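You operate a simulated robot arm through the tools that you are given. There is no shell and no other tool. Be economical: measure what you need, move in short steps, check, and stop when the job is done.

You run a simulated robot arm. Do the job below in one go: nothing can be reset, and whatever is moved stays where it is left.

## Task
Fit the blue board in the fixture case and screw the lid down.
Fine: both screws tight with the orange driver, driver back in its holder; the other board stays in the tray.
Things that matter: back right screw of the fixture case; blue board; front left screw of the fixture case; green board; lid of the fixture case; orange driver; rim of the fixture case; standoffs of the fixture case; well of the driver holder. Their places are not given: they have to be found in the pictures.

The check looks at the end state, three seconds after you hand in, the way a careful person would. Anything else that was tipped, shoved, dropped, spilled or broken makes it a failure. Lids that push on must go on centred and level and be pressed home; caps that screw on are set level and turned clockwise until they are tight.

## Robot
A 6-joint arm with a two-finger parallel gripper, fixed in place. Base frame: the origin is at the foot of the arm, x ahead of it, y to its left, z up; the work surface is at about z = 750. Units: mm, rad, N and s.
With the tool pointing down near the work surface it reaches from about 180 to 640 mm from the base axis. Its first joint turns from -1.152 to 1.152 rad. Payload 2.7 kg.
The tool frame sits at the grasp point between the pads (the TCP): z along the fingers, y along the line on which they close. The tips reach 23 mm beyond it. The gripper opens to 94 mm. The fingers are 38 mm wide and 10 mm thick; the gripper's body (54 by 96 mm) begins 39 mm behind the TCP.
Orientation is told as [roll, pitch, yaw] about the base's x, y, z axes, in that order, counted from this pose: with the fingers straight down and closing along the base's y, the tool's x points along the base's -x, its y along +y and its z along -z.

## Interface
- The arm moves only by the tool jog_arm. Its argument "steps" is a list that holds one entry, the list of rows, each a list of 7 numbers: the shift along the tool's x, y, z in mm, then the turn, a rotation vector about the tool's x, y, z in rad, then the closure, from 0 (fully open) to 1 (shut). In form: [[[dx, dy, dz, wx, wy, wz, grip], ...]]. A call has 1 to 12 rows; each row shifts and turns the commanded pose from where the row before left it, along the tool's axes as they then stand. Rows are played at 5 a second. More than 50 mm and 0.15 rad between two rows, or a gripper value outside its range, and nothing of the call is played. Where a pose cannot be reached the arm comes as near as it can. A force on the tool above 40 N (or 10 N above the force at the start of the call, whichever is more), or a blocked arm, ends the call early, and 0.2 s more pass. Each finger travels about 45 mm/s and halts on what it meets, pressing with about 37 N; the grip force reading is that of the motor and also rises with nothing between the fingers. The clock runs only during rows and for 0.2 s after the last one: add rows that do not move to give the fingers time. The reply holds the time, the measured pose of the TCP, the force on the tool along the base axes, the opening and the grip force, in the units named above and with some noise, with the torque about the TCP (base axes, N m) and any sound that the robot's microphone picked up, and new pictures: "views" is both (left out), scene, wrist or none.
- Cameras (640 x 400 px; columns grow to the right, rows downward): "scene" is fixed at [71.3, -437, 1383.4]; the picture's right is [0.83, -0.56, 0.00], its down [-0.42, -0.62, -0.66] and it looks along [0.37, 0.55, -0.75] (base axes); focal length 312 px, centre (320, 200). "wrist" rides on the gripper at [86, 16, -75] in the tool frame; the picture's right is [-0.18, 0.98, 0.00], its down [-0.58, -0.11, -0.81] and it looks along [-0.79, -0.15, 0.59] (tool axes); focal length 243 px, centre (320, 200).
- measure_at(camera, pixels): for up to 12 pixels [column, row] of the newest picture of that camera ("zoom" is the newest enlarged one), the place [x, y, z] in the base frame of the surface seen there, good to about 2 mm, but the place of the scene camera against the robot may be out by one fixed shift of up to 12 mm in any direction. The clock stands still meanwhile.
- enlarge(camera, box): a new picture of the part [left, top, right, bottom] of that camera's present view, enlarged. The clock stands still meanwhile.
- job_done(): hands the job in; it is judged then, once.

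Go step by step. Measure first, check grasps and placings, and put right what went wrong. The budget is 80 turns and 200 pictures, counting those below and the enlarged ones. Unless the task says otherwise, let go and move clear before handing in, and close with one line.

The tools are called after "Call:" by a JSON object that holds its "op" and its "data". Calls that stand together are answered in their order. jog_arm: Moves the arm, as the interface text tells. Its arguments: {"type":"object","properties":{"steps":{"type":"array","items":{"type":"array","items":{"type":"array","items":{"type":"number"}}}},"views":{"type":"string","enum":["both","scene","wrist","none"]}},"required":["steps"]} The other tools are called the same way: measure_at (camera, pixels) gives the place of the surface under pixels of a picture; enlarge (camera, box) takes an enlarged picture of a part of a camera's view; job_done () hands the job in.

At the start:

```text
t: 0.0
position: [315.8, -114.9, 1070.1]
tcp_rot: [-0.001, -0.002, 0.001]
wrist_force: [1.1, 0.7, 0.1]
wrist_torque: [0.02, 0.01, 0.01]
opening: 94.0
finger_force: 0.1
```

scene: 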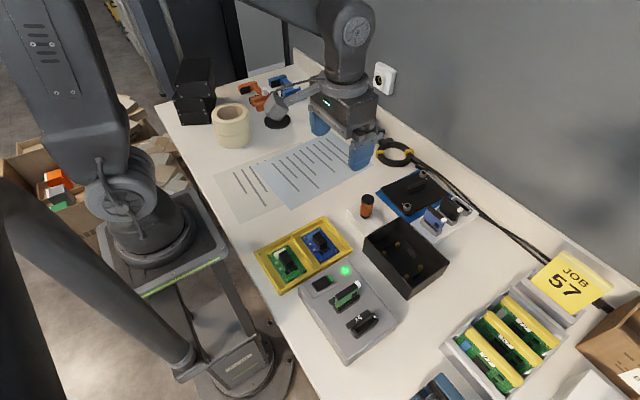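
wrist: 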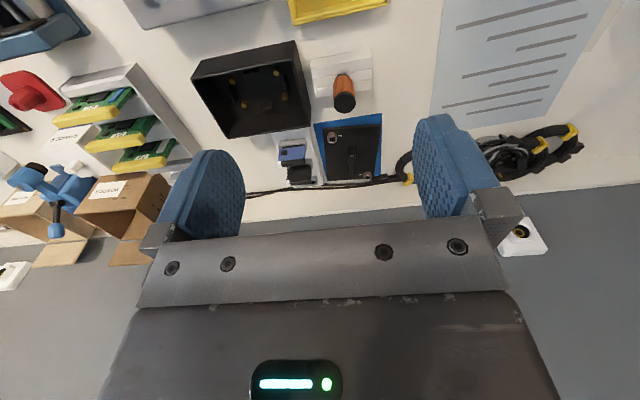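

The scene shows the tray with green and blue boards (~300,255), the black case (~405,255), the orange driver (~367,205) and the lid on a blue mat (~415,190). I'll enlarge these areas.

Call:
{"op": "enlarge", "data": {"camera": "scene", "box": [340, 160, 490, 300]}}

Call:
{"op": "enlarge", "data": {"camera": "scene", "box": [245, 205, 405, 365]}}

Call:
{"op": "enlarge", "data": {"camera": "wrist", "box": [180, 20, 420, 200]}}

```text
2.86 times, centred on (415, 230) of scene
```

zoom: 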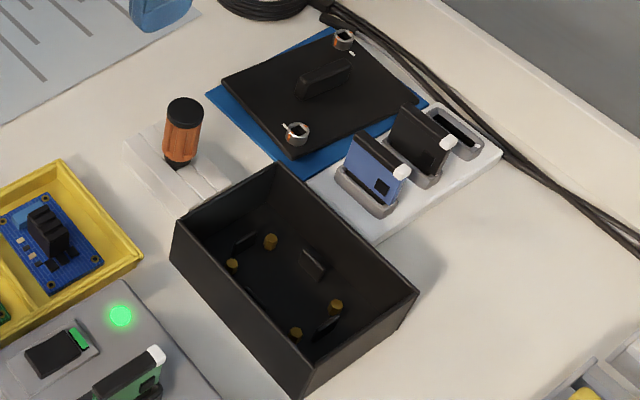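

```text
2.50 times, centred on (325, 285) of scene
```

zoom: 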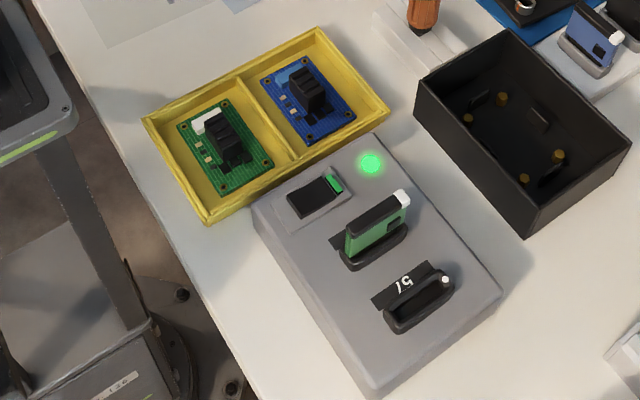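

```text
2.22 times, centred on (300, 110) of wrist
```

zoom: 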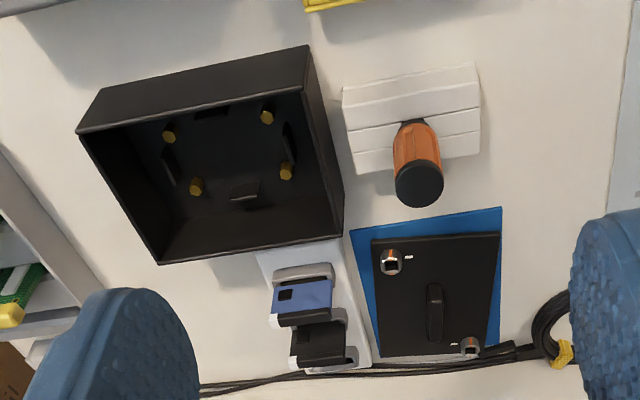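

Both images show the key items; now I measure them with the wrist camera (no fixed shift) and matching points with the scene camera.

Call:
{"op": "measure_at", "data": {"camera": "wrist", "pixels": [[296, 40], [191, 74], [229, 137], [309, 107], [343, 88], [343, 105], [326, 115], [330, 178], [349, 150], [327, 137], [356, 151], [370, 90]]}}

Call:
{"op": "measure_at", "data": {"camera": "scene", "pixels": [[406, 219], [363, 247], [447, 263], [407, 291], [367, 198], [282, 264], [286, 262], [320, 240], [324, 238], [409, 207], [421, 174], [415, 188]]}}

```text
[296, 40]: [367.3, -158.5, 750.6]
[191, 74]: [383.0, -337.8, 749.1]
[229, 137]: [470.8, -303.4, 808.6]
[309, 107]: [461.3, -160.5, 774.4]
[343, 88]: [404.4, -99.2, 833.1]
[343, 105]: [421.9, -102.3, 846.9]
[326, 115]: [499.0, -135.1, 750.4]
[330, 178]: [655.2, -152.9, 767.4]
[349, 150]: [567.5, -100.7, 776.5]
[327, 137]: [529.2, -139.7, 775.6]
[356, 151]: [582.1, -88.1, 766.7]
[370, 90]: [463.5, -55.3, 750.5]
```

```text
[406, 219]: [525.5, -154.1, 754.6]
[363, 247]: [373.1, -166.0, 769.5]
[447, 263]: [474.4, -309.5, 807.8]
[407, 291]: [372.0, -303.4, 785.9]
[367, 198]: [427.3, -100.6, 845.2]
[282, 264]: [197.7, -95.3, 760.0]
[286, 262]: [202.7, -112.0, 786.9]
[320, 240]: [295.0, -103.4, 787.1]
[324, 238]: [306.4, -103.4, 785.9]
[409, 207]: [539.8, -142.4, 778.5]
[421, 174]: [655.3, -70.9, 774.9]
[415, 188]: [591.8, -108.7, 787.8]
```

The case spans about x 370–470, y −160…−303, rim z≈808; the lid is near (590,−110). I'll move above the case with the tool tilted for a steeper look.

Call:
{"op": "jog_arm", "data": {"steps": [[[-4, -40, 40, 0, 0, 0, 0], [-4, -43, 40, 0, 0, 0, 0], [0, 0, 0, 0, 0.14, 0, 0], [0, 0, 0, 0, 0.14, 0, 0], [0, 0, 0, 0, 0.14, 0, 0], [0, 0, 0, 0, 0.08, 0, 0], [0, 0, 0, 0, 0, 0, 0]]], "views": "wrist"}}

```text
refused: row 1 steps farther than a row can; nothing moved
```

The row's total shift exceeded 50 mm; I split it up.

Call:
{"op": "jog_arm", "data": {"steps": [[[-4, -28, 27, 0, 0, 0, 0], [-4, -28, 27, 0, 0, 0, 0], [0, -27, 26, 0, 0, 0, 0], [0, 0, 0, 0, 0.14, 0, 0], [0, 0, 0, 0, 0.14, 0, 0], [0, 0, 0, 0, 0.14, 0, 0], [0, 0, 0, 0, 0.08, 0, 0], [0, 0, 0, 0, 0, 0, 0]]], "views": "wrist"}}

```text
t: 1.8
position: [323.3, -197.8, 989.5]
tcp_rot: [0.0, 0.502, -0.001]
wrist_force: [-0.2, 0.4, 0.5]
wrist_torque: [0.02, 0.0, 0.01]
opening: 94.0
finger_force: 0.0
```

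wrist: 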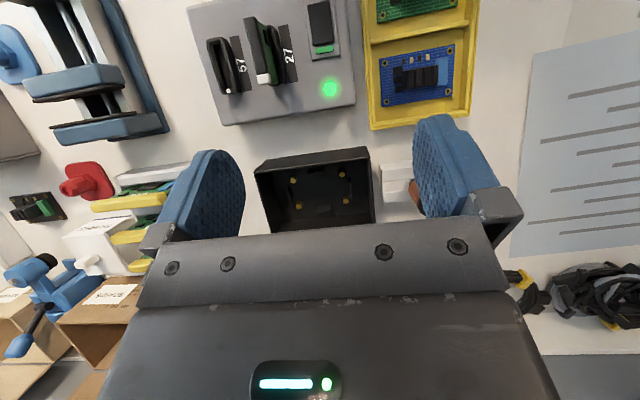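

The steep view shows the case at (315,188) and boards at the top (417,75). Enlarging both.

Call:
{"op": "enlarge", "data": {"camera": "wrist", "box": [240, 140, 400, 240]}}

Call:
{"op": "enlarge", "data": {"camera": "wrist", "box": [340, 0, 500, 130]}}

```text
4.00 times, centred on (320, 190) of wrist
```

zoom: 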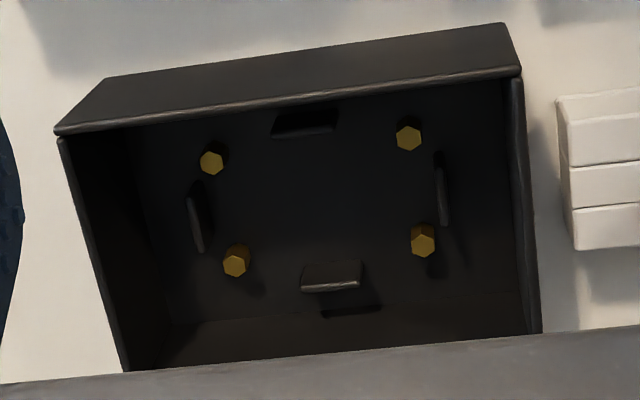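

```text
3.08 times, centred on (420, 65) of wrist
```

zoom: 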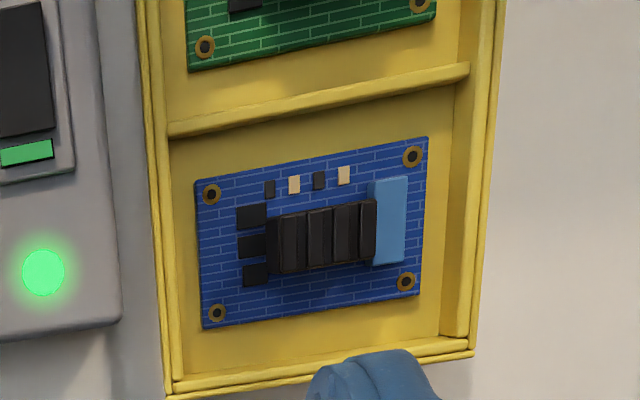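

Now measure board holes in this zoom and standoffs from the wrist picture.

Call:
{"op": "measure_at", "data": {"camera": "zoom", "pixels": [[211, 194], [412, 156], [217, 313], [406, 281], [197, 181], [427, 138], [204, 327], [417, 291], [272, 240], [368, 230], [275, 215], [385, 220]]}}

Call:
{"op": "measure_at", "data": {"camera": "wrist", "pixels": [[293, 180], [342, 174.5], [299, 205.5], [345.5, 200], [289, 190], [350, 183], [323, 208], [316, 170], [255, 173], [369, 157], [370.5, 160], [320, 190]]}}

```text
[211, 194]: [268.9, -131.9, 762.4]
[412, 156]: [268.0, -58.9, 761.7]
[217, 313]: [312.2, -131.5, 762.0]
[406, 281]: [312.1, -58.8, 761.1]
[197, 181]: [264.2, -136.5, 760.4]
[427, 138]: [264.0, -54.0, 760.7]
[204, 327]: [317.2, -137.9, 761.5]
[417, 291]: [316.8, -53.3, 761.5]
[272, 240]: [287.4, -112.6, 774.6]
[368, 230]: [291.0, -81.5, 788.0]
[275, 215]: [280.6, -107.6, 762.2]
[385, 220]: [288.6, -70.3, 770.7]
```

```text
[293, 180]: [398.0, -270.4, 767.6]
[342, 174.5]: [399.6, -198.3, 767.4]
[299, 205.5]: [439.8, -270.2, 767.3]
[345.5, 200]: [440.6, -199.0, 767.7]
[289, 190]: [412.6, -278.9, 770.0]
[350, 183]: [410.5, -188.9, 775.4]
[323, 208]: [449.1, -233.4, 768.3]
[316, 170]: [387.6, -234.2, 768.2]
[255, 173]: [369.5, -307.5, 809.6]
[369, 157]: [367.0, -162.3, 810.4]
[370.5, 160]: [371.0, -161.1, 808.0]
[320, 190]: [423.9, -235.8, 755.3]
```

Board centre ≈(290.5,−95.4), top z≈762; standoff centre ≈(419.5,−234.5), z≈767.5, same long axis. I need the block's exact shape, so I measure it more.

Call:
{"op": "enlarge", "data": {"camera": "wrist", "box": [380, 40, 460, 110]}}

Call:
{"op": "enlarge", "data": {"camera": "scene", "box": [290, 215, 360, 275]}}

```text
5.71 times, centred on (420, 75) of wrist
```

zoom: 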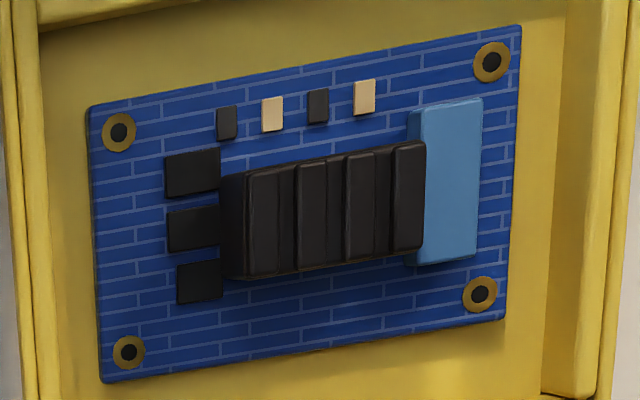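

```text
6.67 times, centred on (325, 245) of scene
```

zoom: 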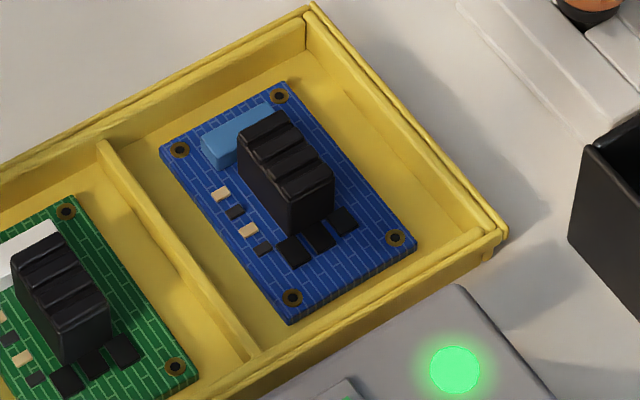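

Measure the block top corners and board holes in the scene zoom to get both block position and scene shift.

Call:
{"op": "measure_at", "data": {"camera": "zoom", "pixels": [[243, 143], [278, 116], [328, 176], [290, 201], [180, 150], [280, 96], [292, 298], [395, 237], [230, 152], [105, 145], [490, 240], [305, 25]]}}

Call:
{"op": "measure_at", "data": {"camera": "wrist", "pixels": [[424, 70], [450, 67], [412, 74], [432, 82], [412, 84], [375, 128], [470, 113], [471, 100], [363, 60], [430, 68], [430, 78]]}}

```text
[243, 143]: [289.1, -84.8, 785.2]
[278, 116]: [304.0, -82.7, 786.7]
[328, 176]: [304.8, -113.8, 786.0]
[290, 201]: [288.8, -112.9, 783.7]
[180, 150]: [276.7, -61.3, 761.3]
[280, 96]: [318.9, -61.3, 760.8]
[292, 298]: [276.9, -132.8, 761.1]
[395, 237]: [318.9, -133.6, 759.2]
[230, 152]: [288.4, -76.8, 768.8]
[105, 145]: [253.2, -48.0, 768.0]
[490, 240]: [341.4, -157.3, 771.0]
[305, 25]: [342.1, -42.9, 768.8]
```

```text
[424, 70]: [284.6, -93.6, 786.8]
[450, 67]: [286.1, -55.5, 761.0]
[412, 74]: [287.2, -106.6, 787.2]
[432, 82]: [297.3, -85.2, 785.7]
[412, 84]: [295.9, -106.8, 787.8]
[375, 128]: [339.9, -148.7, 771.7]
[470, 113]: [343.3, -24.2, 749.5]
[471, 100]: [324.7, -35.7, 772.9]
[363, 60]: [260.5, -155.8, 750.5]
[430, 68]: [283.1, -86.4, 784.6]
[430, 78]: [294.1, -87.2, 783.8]
```

The block sits at about (289.5,−97), top z≈786, tray wall z≈771 (scene shift ≈ +7.5,−2,−1). I level the tool, go above the block, and start to yaw +90° so as to close across its width.

Call:
{"op": "jog_arm", "data": {"steps": [[[0, 0, 0, 0, -0.1255, 0, 0], [0, 0, 0, 0, -0.1255, 0, 0], [0, 0, 0, 0, -0.1255, 0, 0], [0, 0, 0, 0, -0.1255, 0, 0], [8.5, 25.2, 27.4, 0, 0, 0, 0.3], [8.5, 25.2, 27.4, 0, 0, 0, 0.57], [8.5, 25.2, 27.4, 0, 0, 0, 0.57], [8.5, 25.2, 27.4, 0, 0, 0, 0.57], [0, 0, 0, 0, 0, -0.14, 0.57], [0, 0, 0, 0, 0, -0.14, 0.57], [0, 0, 0, 0, 0, -0.14, 0.57], [0, 0, 0, 0, 0, -0.14, 0.57]]], "views": "none"}}

Call:
{"op": "jog_arm", "data": {"steps": [[[0, 0, 0, 0, 0, -0.1444, 0.57], [0, 0, 0, 0, 0, -0.1444, 0.57], [0, 0, 0, 0, 0, -0.1444, 0.57], [0, 0, 0, 0, 0, -0.1444, 0.57], [0, 0, 0, 0, 0, -0.1444, 0.57], [0, 0, 0, 0, 0, -0.1444, 0.57], [0, 0, 0, 0, 0, -0.1444, 0.57], [0, 0, 0, 0, 0, 0, 0.57]]], "views": "both"}}

```text
t: 4.4
position: [289.9, -96.3, 880.2]
tcp_rot: [-0.003, -0.003, 0.564]
wrist_force: [0.7, 0.0, -0.1]
wrist_torque: [0.01, 0.02, -0.02]
opening: 40.4
finger_force: 0.0
```

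```text
t: 6.2
position: [289.1, -97.3, 880.5]
tcp_rot: [0.0, 0.0, 1.573]
wrist_force: [-0.4, 0.5, -0.9]
wrist_torque: [-0.01, -0.01, 0.0]
opening: 40.5
finger_force: 0.1
```

scene: 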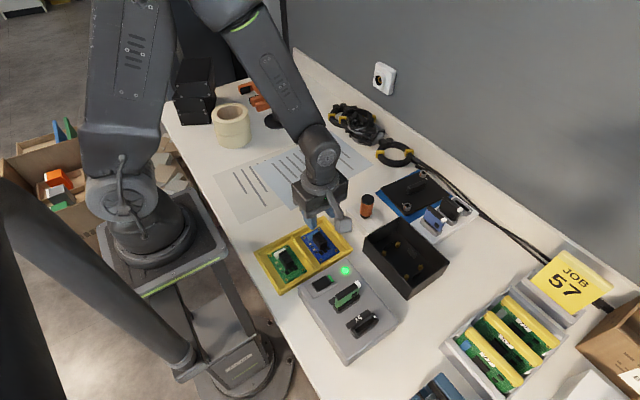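
wrist: 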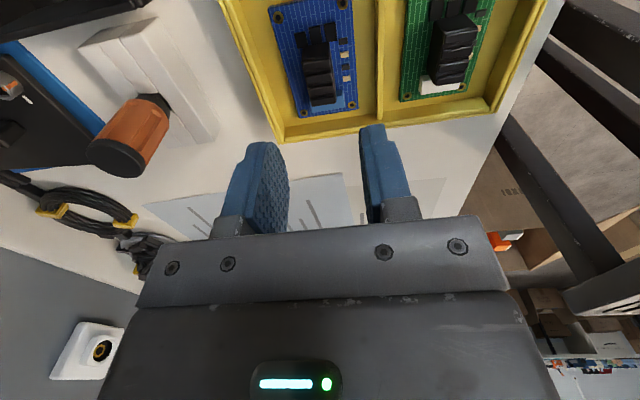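

Yaw is now 90° and the gripper sits right over the block. Descend so tips reach z≈768, then close.

Call:
{"op": "jog_arm", "data": {"steps": [[[0, 0, 40, 0, 0, 0, 0.57], [0, 0, 30, 0, 0, 0, 0.57], [0, 0, 19, 0, 0, 0, 0.57], [0, 0, 0, 0, 0, 0, 0.57], [0, 0, 0, 0, 0, 0, 1], [0, 0, 0, 0, 0, 0, 1], [0, 0, 0, 0, 0, 0, 1], [0, 0, 0, 0, 0, 0, 1]]], "views": "both"}}

```text
t: 8.0
position: [290.1, -96.1, 792.5]
tcp_rot: [-0.002, 0.001, 1.57]
wrist_force: [0.7, -0.1, -0.2]
wrist_torque: [-0.02, -0.01, 0.0]
opening: 19.2
finger_force: 37.0
```

scene: 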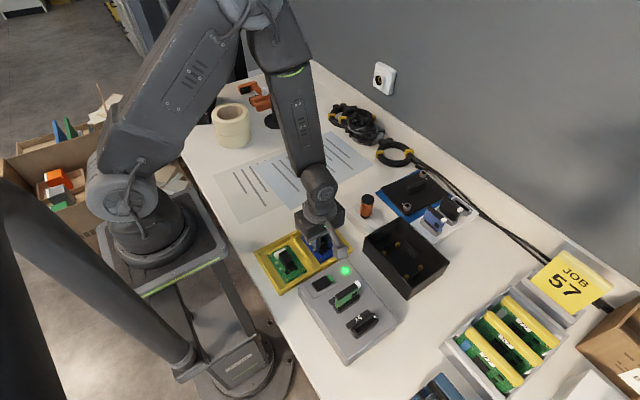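
wrist: 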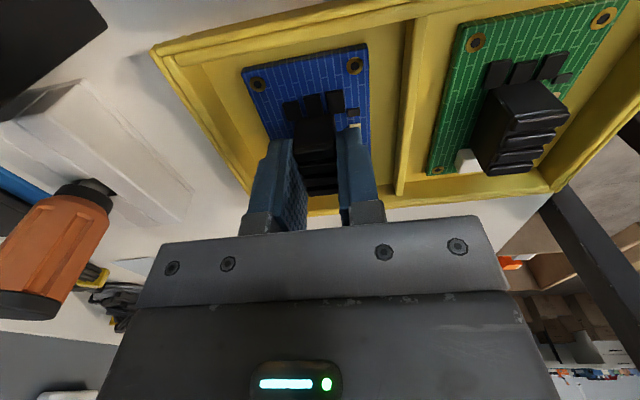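

Gripped at 19 mm opening. Lift straight 90 mm and look at the board.

Call:
{"op": "jog_arm", "data": {"steps": [[[0, 0, -10, 0, 0, 0, 1], [0, 0, -30, 0, 0, 0, 1], [0, 0, -50, 0, 0, 0, 1], [0, 0, 0, 0, 0, 0, 1]]], "views": "both"}}

Call:
{"op": "enlarge", "data": {"camera": "wrist", "box": [230, 30, 410, 200]}}

```text
t: 9.0
position: [287.5, -96.2, 880.3]
tcp_rot: [-0.001, 0.0, 1.57]
wrist_force: [0.9, -0.5, 0.2]
wrist_torque: [0.02, 0.02, 0.0]
opening: 0.0
finger_force: 36.8
```

scene: 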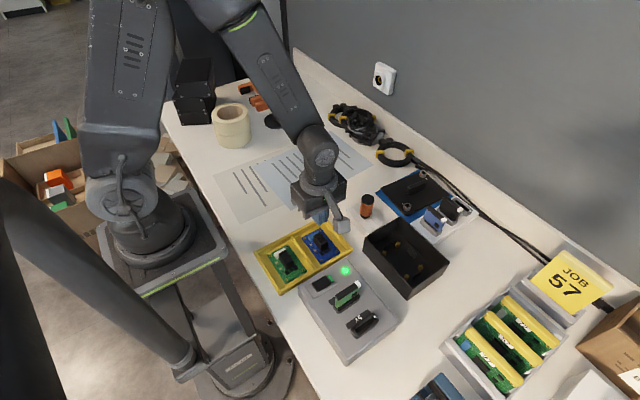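
wrist: 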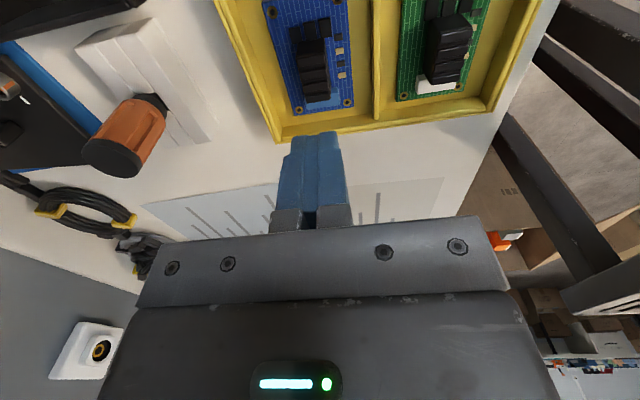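

```text
2.35 times, centred on (320, 115) of wrist
```

zoom: 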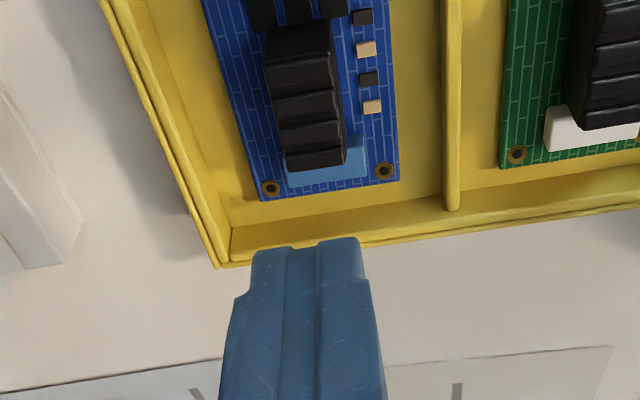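

The fingers came up empty (opening 0): the board slipped out and remains in the tray. I check the board and block closely from the wrist before regrasping.

Call:
{"op": "enlarge", "data": {"camera": "wrist", "box": [250, 0, 370, 120]}}

Call:
{"op": "measure_at", "data": {"camera": "wrist", "pixels": [[305, 109], [345, 104], [271, 15], [343, 4], [313, 38], [313, 46], [310, 60], [312, 85], [312, 97], [300, 90], [327, 86], [340, 76]]}}

```text
3.33 times, centred on (310, 60) of wrist
```

zoom: 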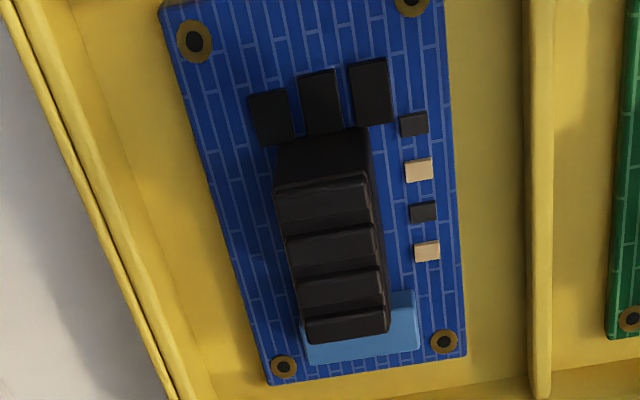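

```text
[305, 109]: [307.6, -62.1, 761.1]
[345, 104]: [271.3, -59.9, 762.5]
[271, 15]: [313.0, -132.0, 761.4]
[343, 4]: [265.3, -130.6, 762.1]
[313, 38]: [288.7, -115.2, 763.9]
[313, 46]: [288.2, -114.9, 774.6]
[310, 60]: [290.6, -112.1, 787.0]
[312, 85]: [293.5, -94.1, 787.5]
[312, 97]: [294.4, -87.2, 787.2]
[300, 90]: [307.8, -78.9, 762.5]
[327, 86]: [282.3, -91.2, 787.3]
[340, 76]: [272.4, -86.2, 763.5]
```

The board is essentially where it was. I'll regrasp a few mm deeper and lift very slowly, checking the opening.

Call:
{"op": "jog_arm", "data": {"steps": [[[0, 0, 0, 0, 0, 0, 0.57], [0, -1.5, 0, 0, 0, 0, 0.57], [0, 0, 40, 0, 0, 0, 0.57], [0, 0, 30, 0, 0, 0, 0.57], [0, 0, 15, 0, 0, 0, 0.57], [0, 0, 6.5, 0, 0, 0, 0.57], [0, 0, 0, 0, 0, 0, 1], [0, 0, 0, 0, 0, 0, 1], [0, 0, 0, 0, 0, 0, 1], [0, 0, 0, 0, 0, 0, 1], [0, 0, 0, 0, 0, 0, 1]]], "views": "none"}}

Call:
{"op": "jog_arm", "data": {"steps": [[[0, 0, -1, 0, 0, 0, 1], [0, 0, -1, 0, 0, 0, 1], [0, 0, -2, 0, 0, 0, 1], [0, 0, -2, 0, 0, 0, 1], [0, 0, -3, 0, 0, 0, 1], [0, 0, -3, 0, 0, 0, 1]]], "views": "wrist"}}

Call:
{"op": "enlarge", "data": {"camera": "wrist", "box": [230, 30, 410, 200]}}

```text
t: 11.4
position: [291.4, -95.8, 790.1]
tcp_rot: [-0.002, -0.001, 1.569]
wrist_force: [0.0, -0.3, -0.9]
wrist_torque: [0.0, -0.02, -0.03]
opening: 19.3
finger_force: 37.0
```

```text
t: 12.8
position: [291.4, -95.8, 801.8]
tcp_rot: [-0.001, -0.001, 1.57]
wrist_force: [0.0, -0.2, -0.3]
wrist_torque: [-0.01, 0.03, 0.0]
opening: 19.1
finger_force: 37.0
```

wrist: 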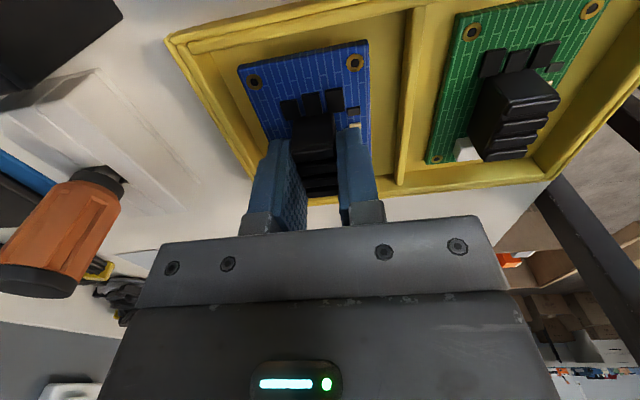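

```text
2.35 times, centred on (320, 115) of wrist
```

zoom: 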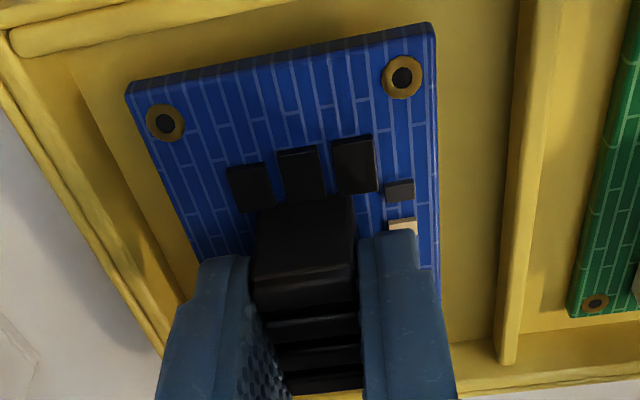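

The board is in the grip now (lifted ~12 mm, opening 19.1). Measure its hole positions relative to the tool, then raise gently.

Call:
{"op": "measure_at", "data": {"camera": "zoom", "pixels": [[164, 122], [402, 76], [128, 88], [432, 28], [130, 82], [300, 55]]}}

Call:
{"op": "jog_arm", "data": {"steps": [[[0, 0, -3, 0, 0, 0, 1], [0, 0, -4, 0, 0, 0, 1], [0, 0, -6, 0, 0, 0, 1], [0, 0, -8, 0, 0, 0, 1], [0, 0, -10, 0, 0, 0, 1], [0, 0, -12, 0, 0, 0, 1], [0, 0, -12, 0, 0, 0, 1], [0, 0, -12, 0, 0, 0, 1], [0, 0, -10, 0, 0, 0, 1], [0, 0, -8, 0, 0, 0, 1], [0, 0, -5, 0, 0, 0, 1], [0, 0, 0, 0, 0, 0, 1]]], "views": "scene"}}

```text
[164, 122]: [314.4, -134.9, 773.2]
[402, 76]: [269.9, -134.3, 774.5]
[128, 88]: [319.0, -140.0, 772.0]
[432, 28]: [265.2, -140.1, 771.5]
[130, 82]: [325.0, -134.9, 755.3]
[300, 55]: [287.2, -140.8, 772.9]
```

```text
t: 15.4
position: [291.4, -96.3, 891.6]
tcp_rot: [-0.002, 0.0, 1.571]
wrist_force: [-0.1, 0.0, -0.6]
wrist_torque: [-0.03, -0.03, -0.02]
opening: 19.1
finger_force: 36.7
```

scene: 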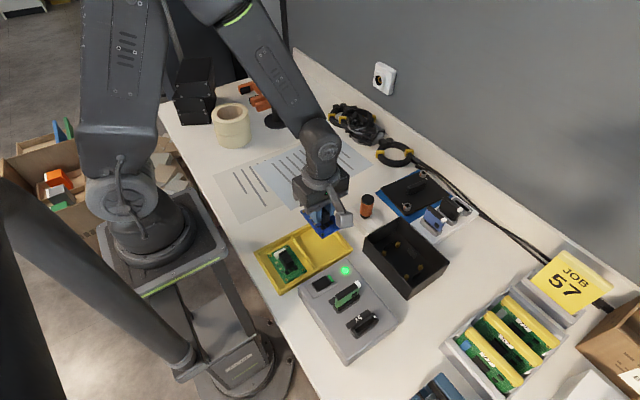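

Board is held with its centre offset about (+0.7,−2.4) from the TCP. Carry it smoothly above the case.

Call:
{"op": "jog_arm", "data": {"steps": [[[4.1, -3.8, 0, 0, 0, 0, 1], [8.1, -7.6, 0, 0, 0, 0, 1], [13.6, -12.7, 0, 0, 0, 0, 1], [17.7, -16.6, 0, 0, 0, 0, 1], [19, -17.8, 0, 0, 0, 0, 1], [19, -17.8, 0, 0, 0, 0, 1], [17.7, -16.6, 0, 0, 0, 0, 1], [13.6, -12.7, 0, 0, 0, 0, 1], [10.9, -10.2, 0, 0, 0, 0, 1], [8.1, -7.6, 0, 0, 0, 0, 1], [4.1, -3.8, 0, 0, 0, 0, 1], [0, 0, 0, 0, 0, 0, 1]]], "views": "both"}}

Call:
{"op": "enlarge", "data": {"camera": "wrist", "box": [220, 0, 420, 200]}}

```text
t: 18.0
position: [418.2, -232.0, 893.6]
tcp_rot: [-0.002, 0.0, 1.571]
wrist_force: [-0.8, -1.4, -1.0]
wrist_torque: [-0.02, -0.03, -0.02]
opening: 19.1
finger_force: 37.1
```

scene: 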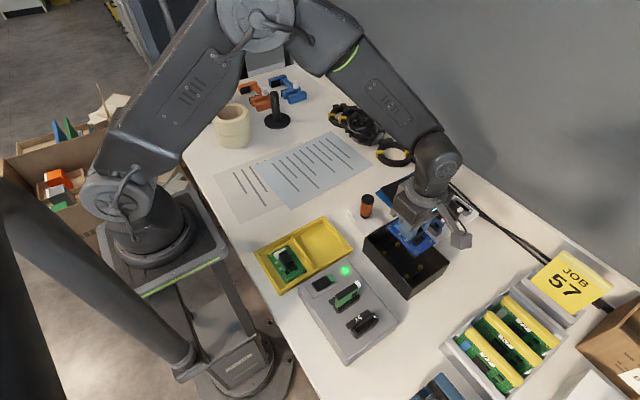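
wrist: 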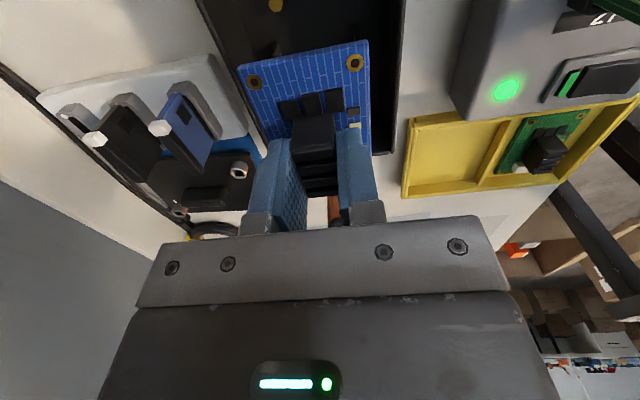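

```text
2.00 times, centred on (320, 100) of wrist
```

zoom: 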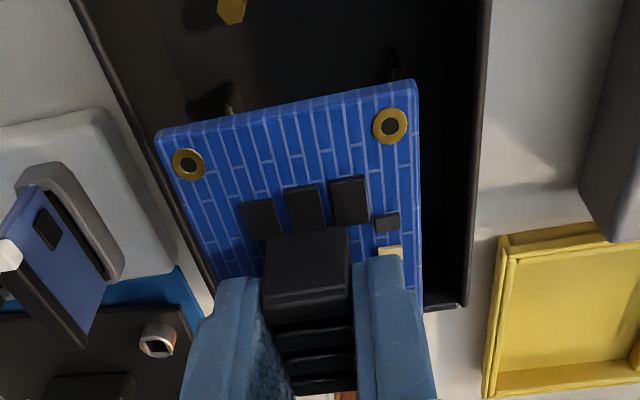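

Measure the hole positions now and the visible standoff (452? at zoom (232,10)).

Call:
{"op": "measure_at", "data": {"camera": "zoom", "pixels": [[188, 164], [390, 126], [232, 10], [158, 137], [413, 83], [462, 300]]}}

Call:
{"op": "jog_arm", "data": {"steps": [[[0, 0, 4, 0, 0, 0, 1], [0, 0, 8, 0, 0, 0, 1], [0, 0, 10, 0, 0, 0, 1], [0, 0, 10, 0, 0, 0, 1], [0, 0, 9, 0, 0, 0, 1], [0, 0, 5, 0, 0, 0, 1], [0, 0, 2, 0, 0, 0, 1], [0, 0, 0, 0, 0, 0, 1]]], "views": "wrist"}}

Call:
{"op": "enlarge", "data": {"camera": "wrist", "box": [220, 0, 420, 200]}}

Call:
{"op": "enlarge", "data": {"camera": "scene", "box": [360, 190, 460, 300]}}

```text
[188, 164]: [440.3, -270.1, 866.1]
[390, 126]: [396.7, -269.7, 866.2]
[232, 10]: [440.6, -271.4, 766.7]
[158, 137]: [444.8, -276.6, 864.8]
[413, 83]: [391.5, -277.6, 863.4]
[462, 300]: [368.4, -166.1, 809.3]
```

```text
t: 19.8
position: [418.9, -230.8, 843.7]
tcp_rot: [-0.001, -0.001, 1.571]
wrist_force: [0.0, 0.0, -0.7]
wrist_torque: [-0.01, 0.04, -0.01]
opening: 19.3
finger_force: 37.0
```

wrist: 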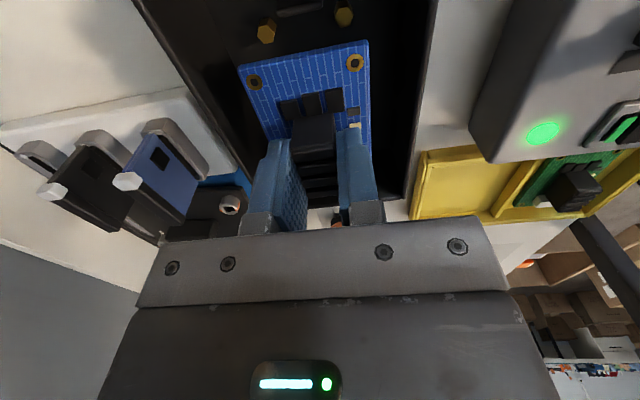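

```text
2.00 times, centred on (320, 100) of wrist
```

zoom: 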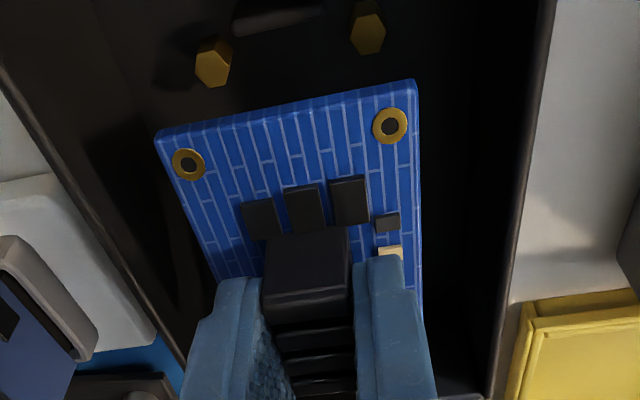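

```text
3.64 times, centred on (410, 245) of scene
```

zoom: 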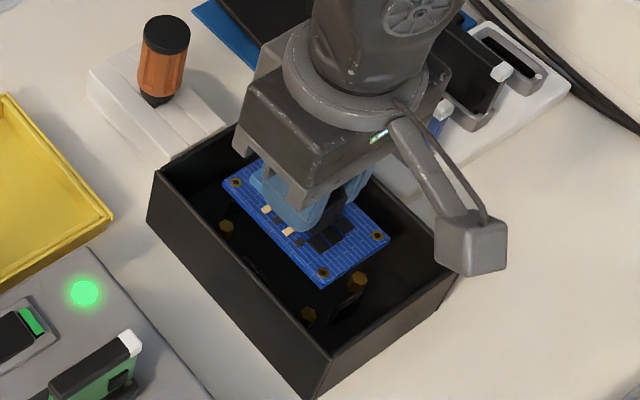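

Compare holes and standoffs in the wrist picture at this height.

Call:
{"op": "measure_at", "data": {"camera": "wrist", "pixels": [[254, 82], [355, 63], [265, 25], [344, 9], [266, 33], [343, 15], [267, 28], [345, 13]]}}

Call:
{"op": "enlarge", "data": {"camera": "wrist", "box": [240, 0, 370, 90]}}

```text
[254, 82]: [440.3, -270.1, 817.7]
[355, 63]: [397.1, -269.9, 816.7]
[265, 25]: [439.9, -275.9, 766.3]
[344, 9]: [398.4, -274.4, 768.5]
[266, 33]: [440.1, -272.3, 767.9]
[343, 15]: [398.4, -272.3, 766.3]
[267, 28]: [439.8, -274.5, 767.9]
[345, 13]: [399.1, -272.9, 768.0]
```

```text
4.44 times, centred on (305, 45) of wrist
```

zoom: 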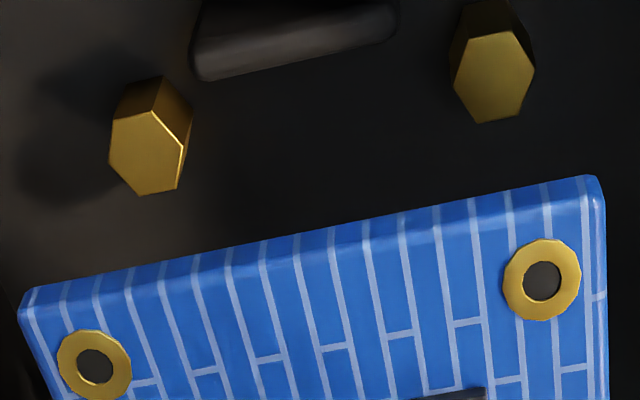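

Call:
{"op": "measure_at", "data": {"camera": "zoom", "pixels": [[146, 155], [493, 77], [95, 366], [542, 280], [295, 70], [220, 78], [380, 40]]}}

```text
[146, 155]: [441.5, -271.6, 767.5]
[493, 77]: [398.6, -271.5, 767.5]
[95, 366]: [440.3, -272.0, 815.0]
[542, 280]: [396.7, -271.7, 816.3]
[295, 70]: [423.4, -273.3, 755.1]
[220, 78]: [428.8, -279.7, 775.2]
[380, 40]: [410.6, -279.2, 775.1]
```

Holes are ~1.4 mm low in x relative to the standoffs; y matches. Correct x and descend close to seating.

Call:
{"op": "jog_arm", "data": {"steps": [[[0, -1.4, 0, 0, 0, 0, 1], [0, 0, 4, 0, 0, 0, 1], [0, 0, 8, 0, 0, 0, 1], [0, 0, 10, 0, 0, 0, 1], [0, 0, 9, 0, 0, 0, 1], [0, 0, 5, 0, 0, 0, 1], [0, 0, 3, 0, 0, 0, 1], [0, 0, 0, 0, 0, 0, 1]]], "views": "wrist"}}

Call:
{"op": "enlarge", "data": {"camera": "wrist", "box": [240, 0, 370, 90]}}

```text
t: 21.6
position: [420.3, -233.1, 805.3]
tcp_rot: [-0.002, 0.0, 1.57]
wrist_force: [0.3, 0.7, -1.1]
wrist_torque: [0.02, -0.01, -0.02]
opening: 19.2
finger_force: 37.4
```

wrist: 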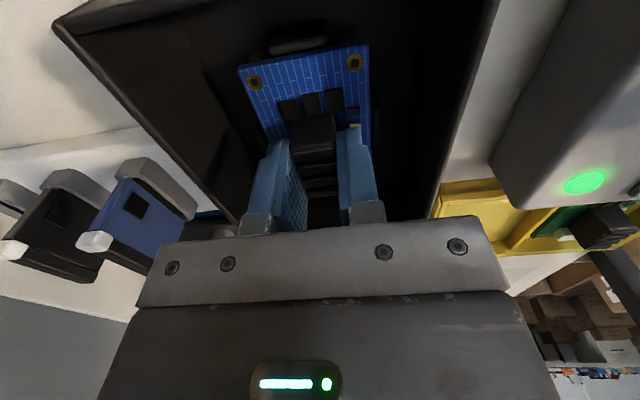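

```text
4.44 times, centred on (305, 45) of wrist
```

zoom: 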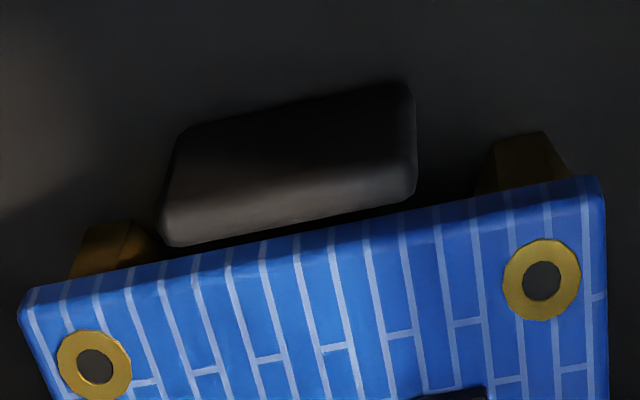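

Aligned just above the guides. Lower in small rows and check force.

Call:
{"op": "jog_arm", "data": {"steps": [[[0, 0, 1.5, 0, 0, 0, 1], [0, 0, 1.5, 0, 0, 0, 1], [0, 0, 1.5, 0, 0, 0, 1], [0, 0, 1, 0, 0, 0, 1]]], "views": "none"}}

Call:
{"op": "jog_arm", "data": {"steps": [[[0, 0, 1, 0, 0, 0, 1], [0, 0, 0, 0, 0, 0, 1]]], "views": "wrist"}}

Call:
{"op": "enlarge", "data": {"camera": "wrist", "box": [240, 0, 370, 90]}}

```text
t: 22.6
position: [419.0, -232.4, 801.5]
tcp_rot: [-0.003, 0.003, 1.571]
wrist_force: [-4.8, 3.5, 19.9]
wrist_torque: [0.58, 0.27, 0.02]
opening: 19.2
finger_force: 36.9
```

```text
t: 23.2
position: [420.8, -232.7, 798.1]
tcp_rot: [-0.004, 0.0, 1.571]
wrist_force: [-7.1, 8.1, 34.9]
wrist_torque: [0.0, 0.25, 0.01]
opening: 19.5
finger_force: 35.9
```

wrist: 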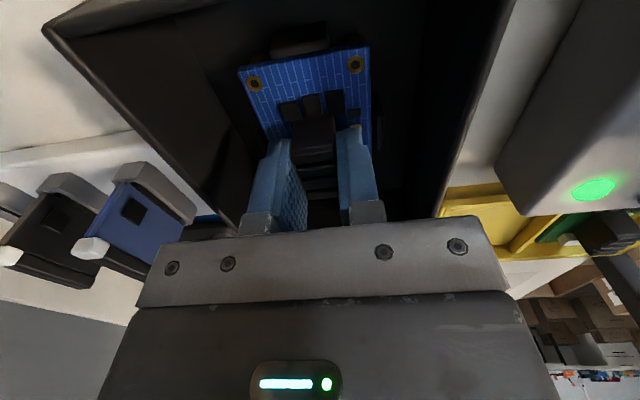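

```text
4.44 times, centred on (305, 45) of wrist
```

zoom: 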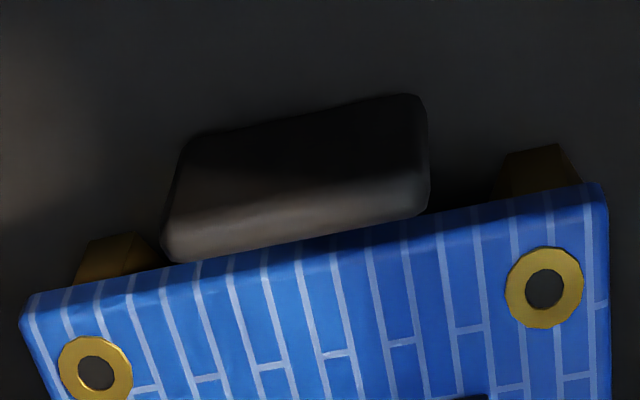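

Contact: 35 N up, sideways −7/+8 N. I measure the board's height to see whether it's on the standoffs or on a guide.

Call:
{"op": "measure_at", "data": {"camera": "zoom", "pixels": [[95, 371], [543, 288], [30, 305], [600, 195], [295, 240], [300, 265], [200, 295], [400, 260]]}}

```text
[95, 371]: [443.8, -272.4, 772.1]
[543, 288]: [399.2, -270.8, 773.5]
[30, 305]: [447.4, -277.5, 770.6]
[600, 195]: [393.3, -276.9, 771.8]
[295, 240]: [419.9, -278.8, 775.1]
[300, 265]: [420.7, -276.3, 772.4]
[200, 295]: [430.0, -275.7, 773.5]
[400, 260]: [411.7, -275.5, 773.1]
```

The board top is ~772.5, perhaps still rubbing guides with side forces toward −x/+y. Ease up 1 mm, shift 1 mm that way and read forces.

Call:
{"op": "jog_arm", "data": {"steps": [[[-0.8, 0.8, -1, 0, 0, 0, 1], [0, 0, 0, 0, 0, 0, 1]]], "views": "none"}}

Call:
{"op": "jog_arm", "data": {"steps": [[[0, 0, 0.8, 0, 0, 0, 1], [0, 0, 0, 0, 0, 0, 1]]], "views": "none"}}

```text
t: 23.8
position: [419.2, -234.4, 799.0]
tcp_rot: [-0.007, 0.002, 1.57]
wrist_force: [2.6, 2.4, 24.8]
wrist_torque: [0.09, 0.12, -0.01]
opening: 19.2
finger_force: 36.7
```

```text
t: 24.4
position: [420.5, -232.6, 799.0]
tcp_rot: [-0.009, 0.003, 1.571]
wrist_force: [3.3, -6.6, 28.1]
wrist_torque: [0.04, 0.12, 0.04]
opening: 19.5
finger_force: 37.2
```

Forces are now almost pure vertical with small torque – likely seated. Release, rise and look.

Call:
{"op": "jog_arm", "data": {"steps": [[[0, 0, -0.8, 0, 0, 0, 1], [0, 0, 0, 0, 0, 0, 0.75], [0, 0, 0, 0, 0, 0, 0.65], [0, 0, 0, 0, 0, 0, 0.65], [0, 0, -10, 0, 0, 0, 0.65], [0, 0, -30, 0, 0, 0, 0.65], [0, 0, -40, 0, 0, 0, 0.65], [0, 0, -40, 0, 0, 0, 0.65], [30, 0, 0, 0, 0, 0, 0.65], [0, 0, 0, 0, 0, 0, 0.65]]], "views": "both"}}

Call:
{"op": "enlarge", "data": {"camera": "wrist", "box": [220, 0, 400, 120]}}

Call:
{"op": "enlarge", "data": {"camera": "scene", "box": [360, 200, 460, 300]}}

```text
t: 26.6
position: [420.1, -261.3, 917.2]
tcp_rot: [-0.001, 0.0, 1.572]
wrist_force: [-0.3, 0.0, -0.3]
wrist_torque: [0.0, -0.04, 0.01]
opening: 32.9
finger_force: 0.0
```

scene: 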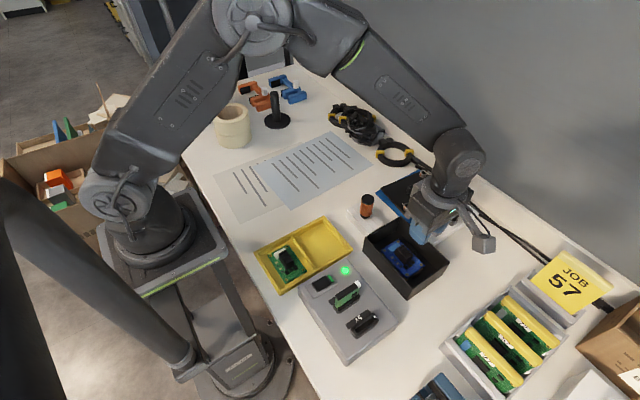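
wrist: 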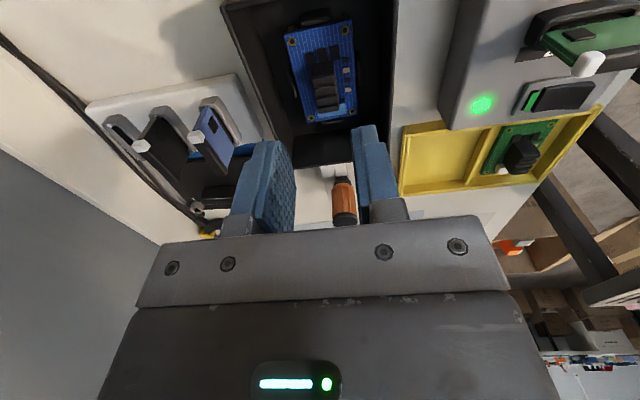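

```text
3.33 times, centred on (310, 60) of wrist
```

zoom: 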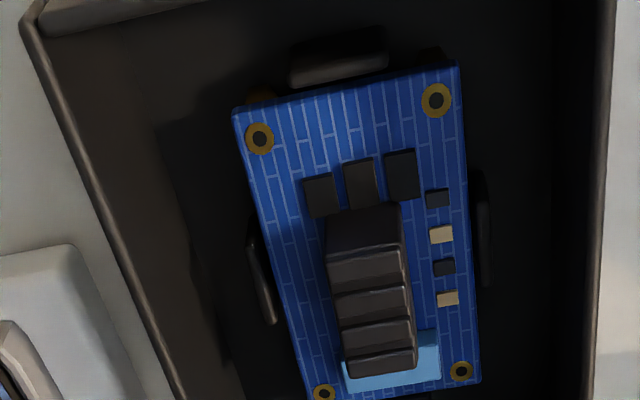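

```text
4.00 times, centred on (410, 250) of scene
```

zoom: 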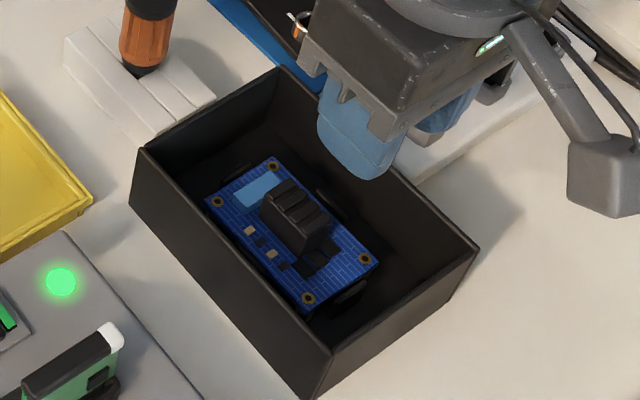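

The board sits between the guides. Check that all four holes are at one height.

Call:
{"op": "measure_at", "data": {"camera": "zoom", "pixels": [[269, 167], [217, 205], [306, 301], [361, 261], [281, 69], [139, 148], [478, 247], [330, 355], [165, 130], [290, 180]]}}

Call:
{"op": "measure_at", "data": {"camera": "wrist", "pixels": [[292, 42], [346, 29], [311, 117], [351, 113], [319, 19], [298, 84], [363, 70]]}}

```text
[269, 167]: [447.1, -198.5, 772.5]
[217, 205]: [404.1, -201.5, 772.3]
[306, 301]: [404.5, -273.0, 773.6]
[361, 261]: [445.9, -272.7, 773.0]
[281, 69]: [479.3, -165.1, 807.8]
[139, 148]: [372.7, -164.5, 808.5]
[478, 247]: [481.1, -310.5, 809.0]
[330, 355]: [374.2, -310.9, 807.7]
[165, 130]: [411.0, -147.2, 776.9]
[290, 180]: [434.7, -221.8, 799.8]
```

```text
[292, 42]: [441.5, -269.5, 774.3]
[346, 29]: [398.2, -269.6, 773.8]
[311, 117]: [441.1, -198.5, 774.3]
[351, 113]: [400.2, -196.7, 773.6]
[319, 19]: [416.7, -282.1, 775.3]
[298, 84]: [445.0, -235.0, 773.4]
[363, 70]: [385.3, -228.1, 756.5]
```

All holes read z≈773.5, level; I need the board thickness to know if it rests on the standoffs (767.5). Measure the tray floor and zoom in on the board's edge.

Call:
{"op": "measure_at", "data": {"camera": "wrist", "pixels": [[430, 165], [445, 150], [460, 160], [500, 145], [322, 190], [340, 190], [337, 177], [343, 213]]}}

Call:
{"op": "enlarge", "data": {"camera": "wrist", "box": [280, 10, 360, 60]}}

```text
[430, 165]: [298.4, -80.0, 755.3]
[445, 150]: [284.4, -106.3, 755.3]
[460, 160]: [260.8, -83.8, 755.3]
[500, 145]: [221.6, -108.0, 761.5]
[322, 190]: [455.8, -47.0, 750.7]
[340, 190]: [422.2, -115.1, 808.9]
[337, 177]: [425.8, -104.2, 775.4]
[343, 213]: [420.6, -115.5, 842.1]
```

```text
8.00 times, centred on (320, 35) of wrist
```

zoom: 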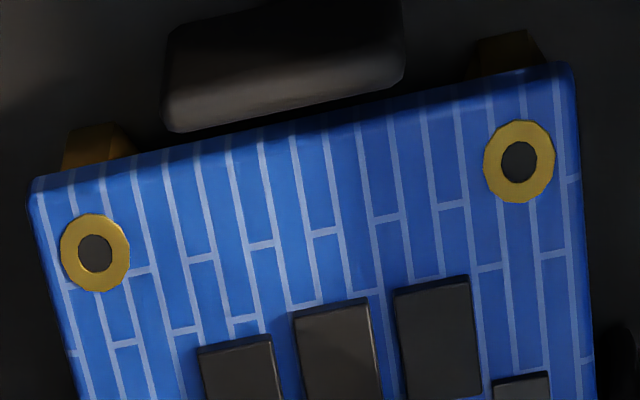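

Tray floor 755.3 → board is ~6 mm thick, so 773.5 means it is seated on the standoffs. Now back to yaw 0 and look at the lid.

Call:
{"op": "jog_arm", "data": {"steps": [[[-42.7, -7.5, -3.3, 0, 0, 0, 0.65], [-42.7, -7.5, -3.3, 0, 0, 0, 0.65], [-42.7, -7.5, -3.3, 0, 0, 0, 0.65], [-42.7, -7.5, -3.3, 0, 0, 0, 0.65], [0, 0, 0, 0, 0, 0.143, 0.65], [0, 0, 0, 0, 0, 0.143, 0.65], [0, 0, 0, 0, 0, 0.143, 0.65], [0, 0, 0, 0, 0, 0.143, 0.65], [0, 0, 0, 0, 0, 0.143, 0.65], [0, 0, 0, 0, 0, 0.143, 0.65], [0, 0, 0, 0, 0, 0.143, 0.65], [0, 0, 0, 0, 0, 0.143, 0.65]]], "views": "none"}}

Call:
{"op": "jog_arm", "data": {"steps": [[[0, 0, 0, 0, 0, 0.143, 0.65], [0, 0, 0, 0, 0, 0.143, 0.65], [0, 0, 0, 0, 0, 0.141, 0.65], [0, 0, 0, 0, 0, 0, 0.65]]], "views": "both"}}

Call:
{"op": "enlarge", "data": {"camera": "wrist", "box": [230, 20, 410, 160]}}

```text
t: 29.2
position: [448.1, -89.8, 933.4]
tcp_rot: [-0.001, -0.003, 0.424]
wrist_force: [-0.3, 0.6, -0.2]
wrist_torque: [0.0, 0.01, 0.0]
opening: 32.8
finger_force: 0.0
```

```text
t: 30.2
position: [448.8, -90.0, 932.3]
tcp_rot: [0.001, -0.003, -0.002]
wrist_force: [-0.1, -0.3, 0.1]
wrist_torque: [0.0, -0.03, 0.02]
opening: 32.8
finger_force: 0.0
```

scene: 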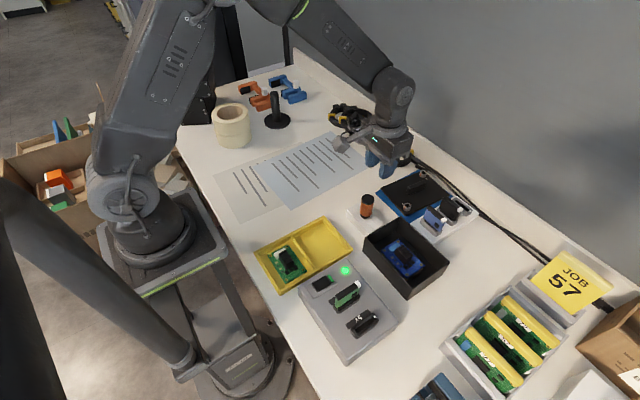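
wrist: 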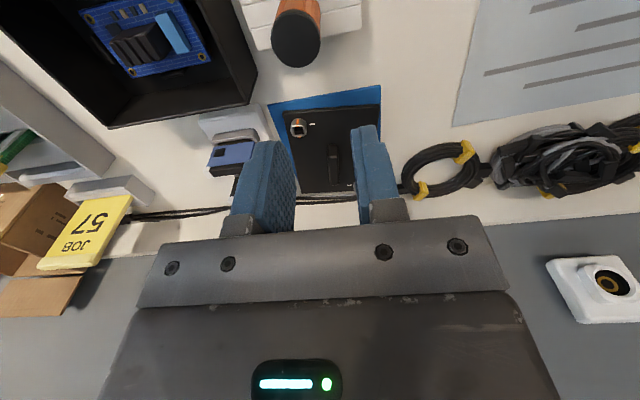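

```text
2.86 times, centred on (320, 90) of wrist
```

zoom: 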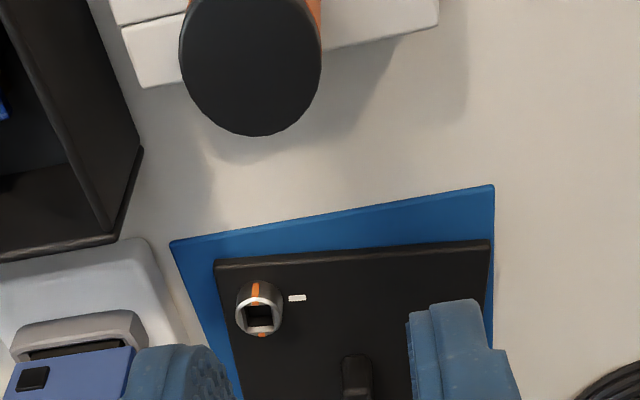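

The screw head shows a square socket with an orange stripe and a white mark on the lid. Zoom on the lid in the scene, with the arm partly out of the way.

Call:
{"op": "enlarge", "data": {"camera": "scene", "box": [370, 160, 460, 220]}}

```text
6.67 times, centred on (415, 190) of scene
```

zoom: 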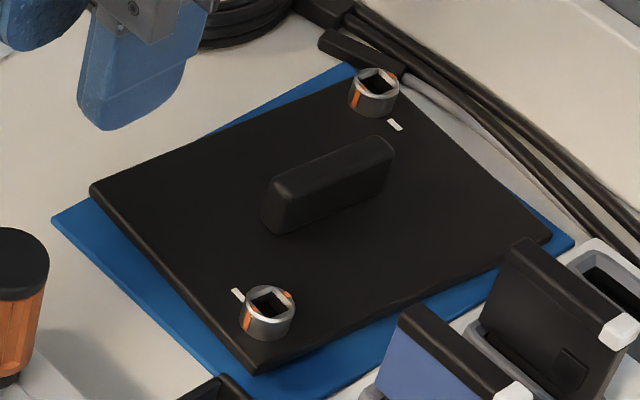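

Call:
{"op": "measure_at", "data": {"camera": "zoom", "pixels": [[272, 190], [388, 145], [325, 172], [280, 230], [100, 190], [255, 362], [370, 70], [543, 238], [268, 300], [375, 82], [396, 124], [237, 294]]}}

Call:
{"op": "enlarge", "data": {"camera": "scene", "box": [395, 190, 425, 215]}}

```text
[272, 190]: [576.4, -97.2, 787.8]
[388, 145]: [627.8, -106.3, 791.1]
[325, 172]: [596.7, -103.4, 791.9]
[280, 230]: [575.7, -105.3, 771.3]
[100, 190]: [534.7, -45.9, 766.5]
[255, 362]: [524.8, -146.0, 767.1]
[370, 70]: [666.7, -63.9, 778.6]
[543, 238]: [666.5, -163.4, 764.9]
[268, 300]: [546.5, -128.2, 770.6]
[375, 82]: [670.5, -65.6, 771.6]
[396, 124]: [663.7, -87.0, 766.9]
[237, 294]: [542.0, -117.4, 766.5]
```

```text
16.00 times, centred on (410, 202) of scene
```

zoom: 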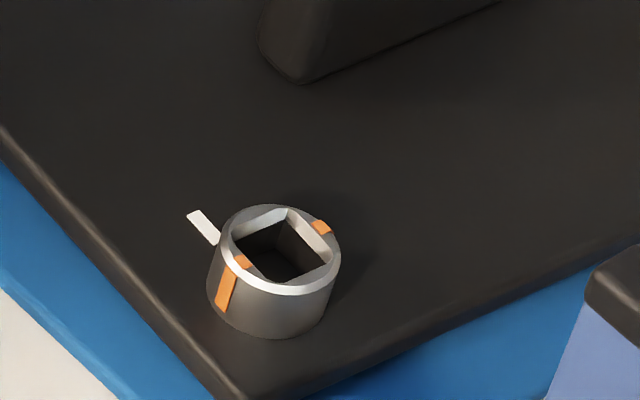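

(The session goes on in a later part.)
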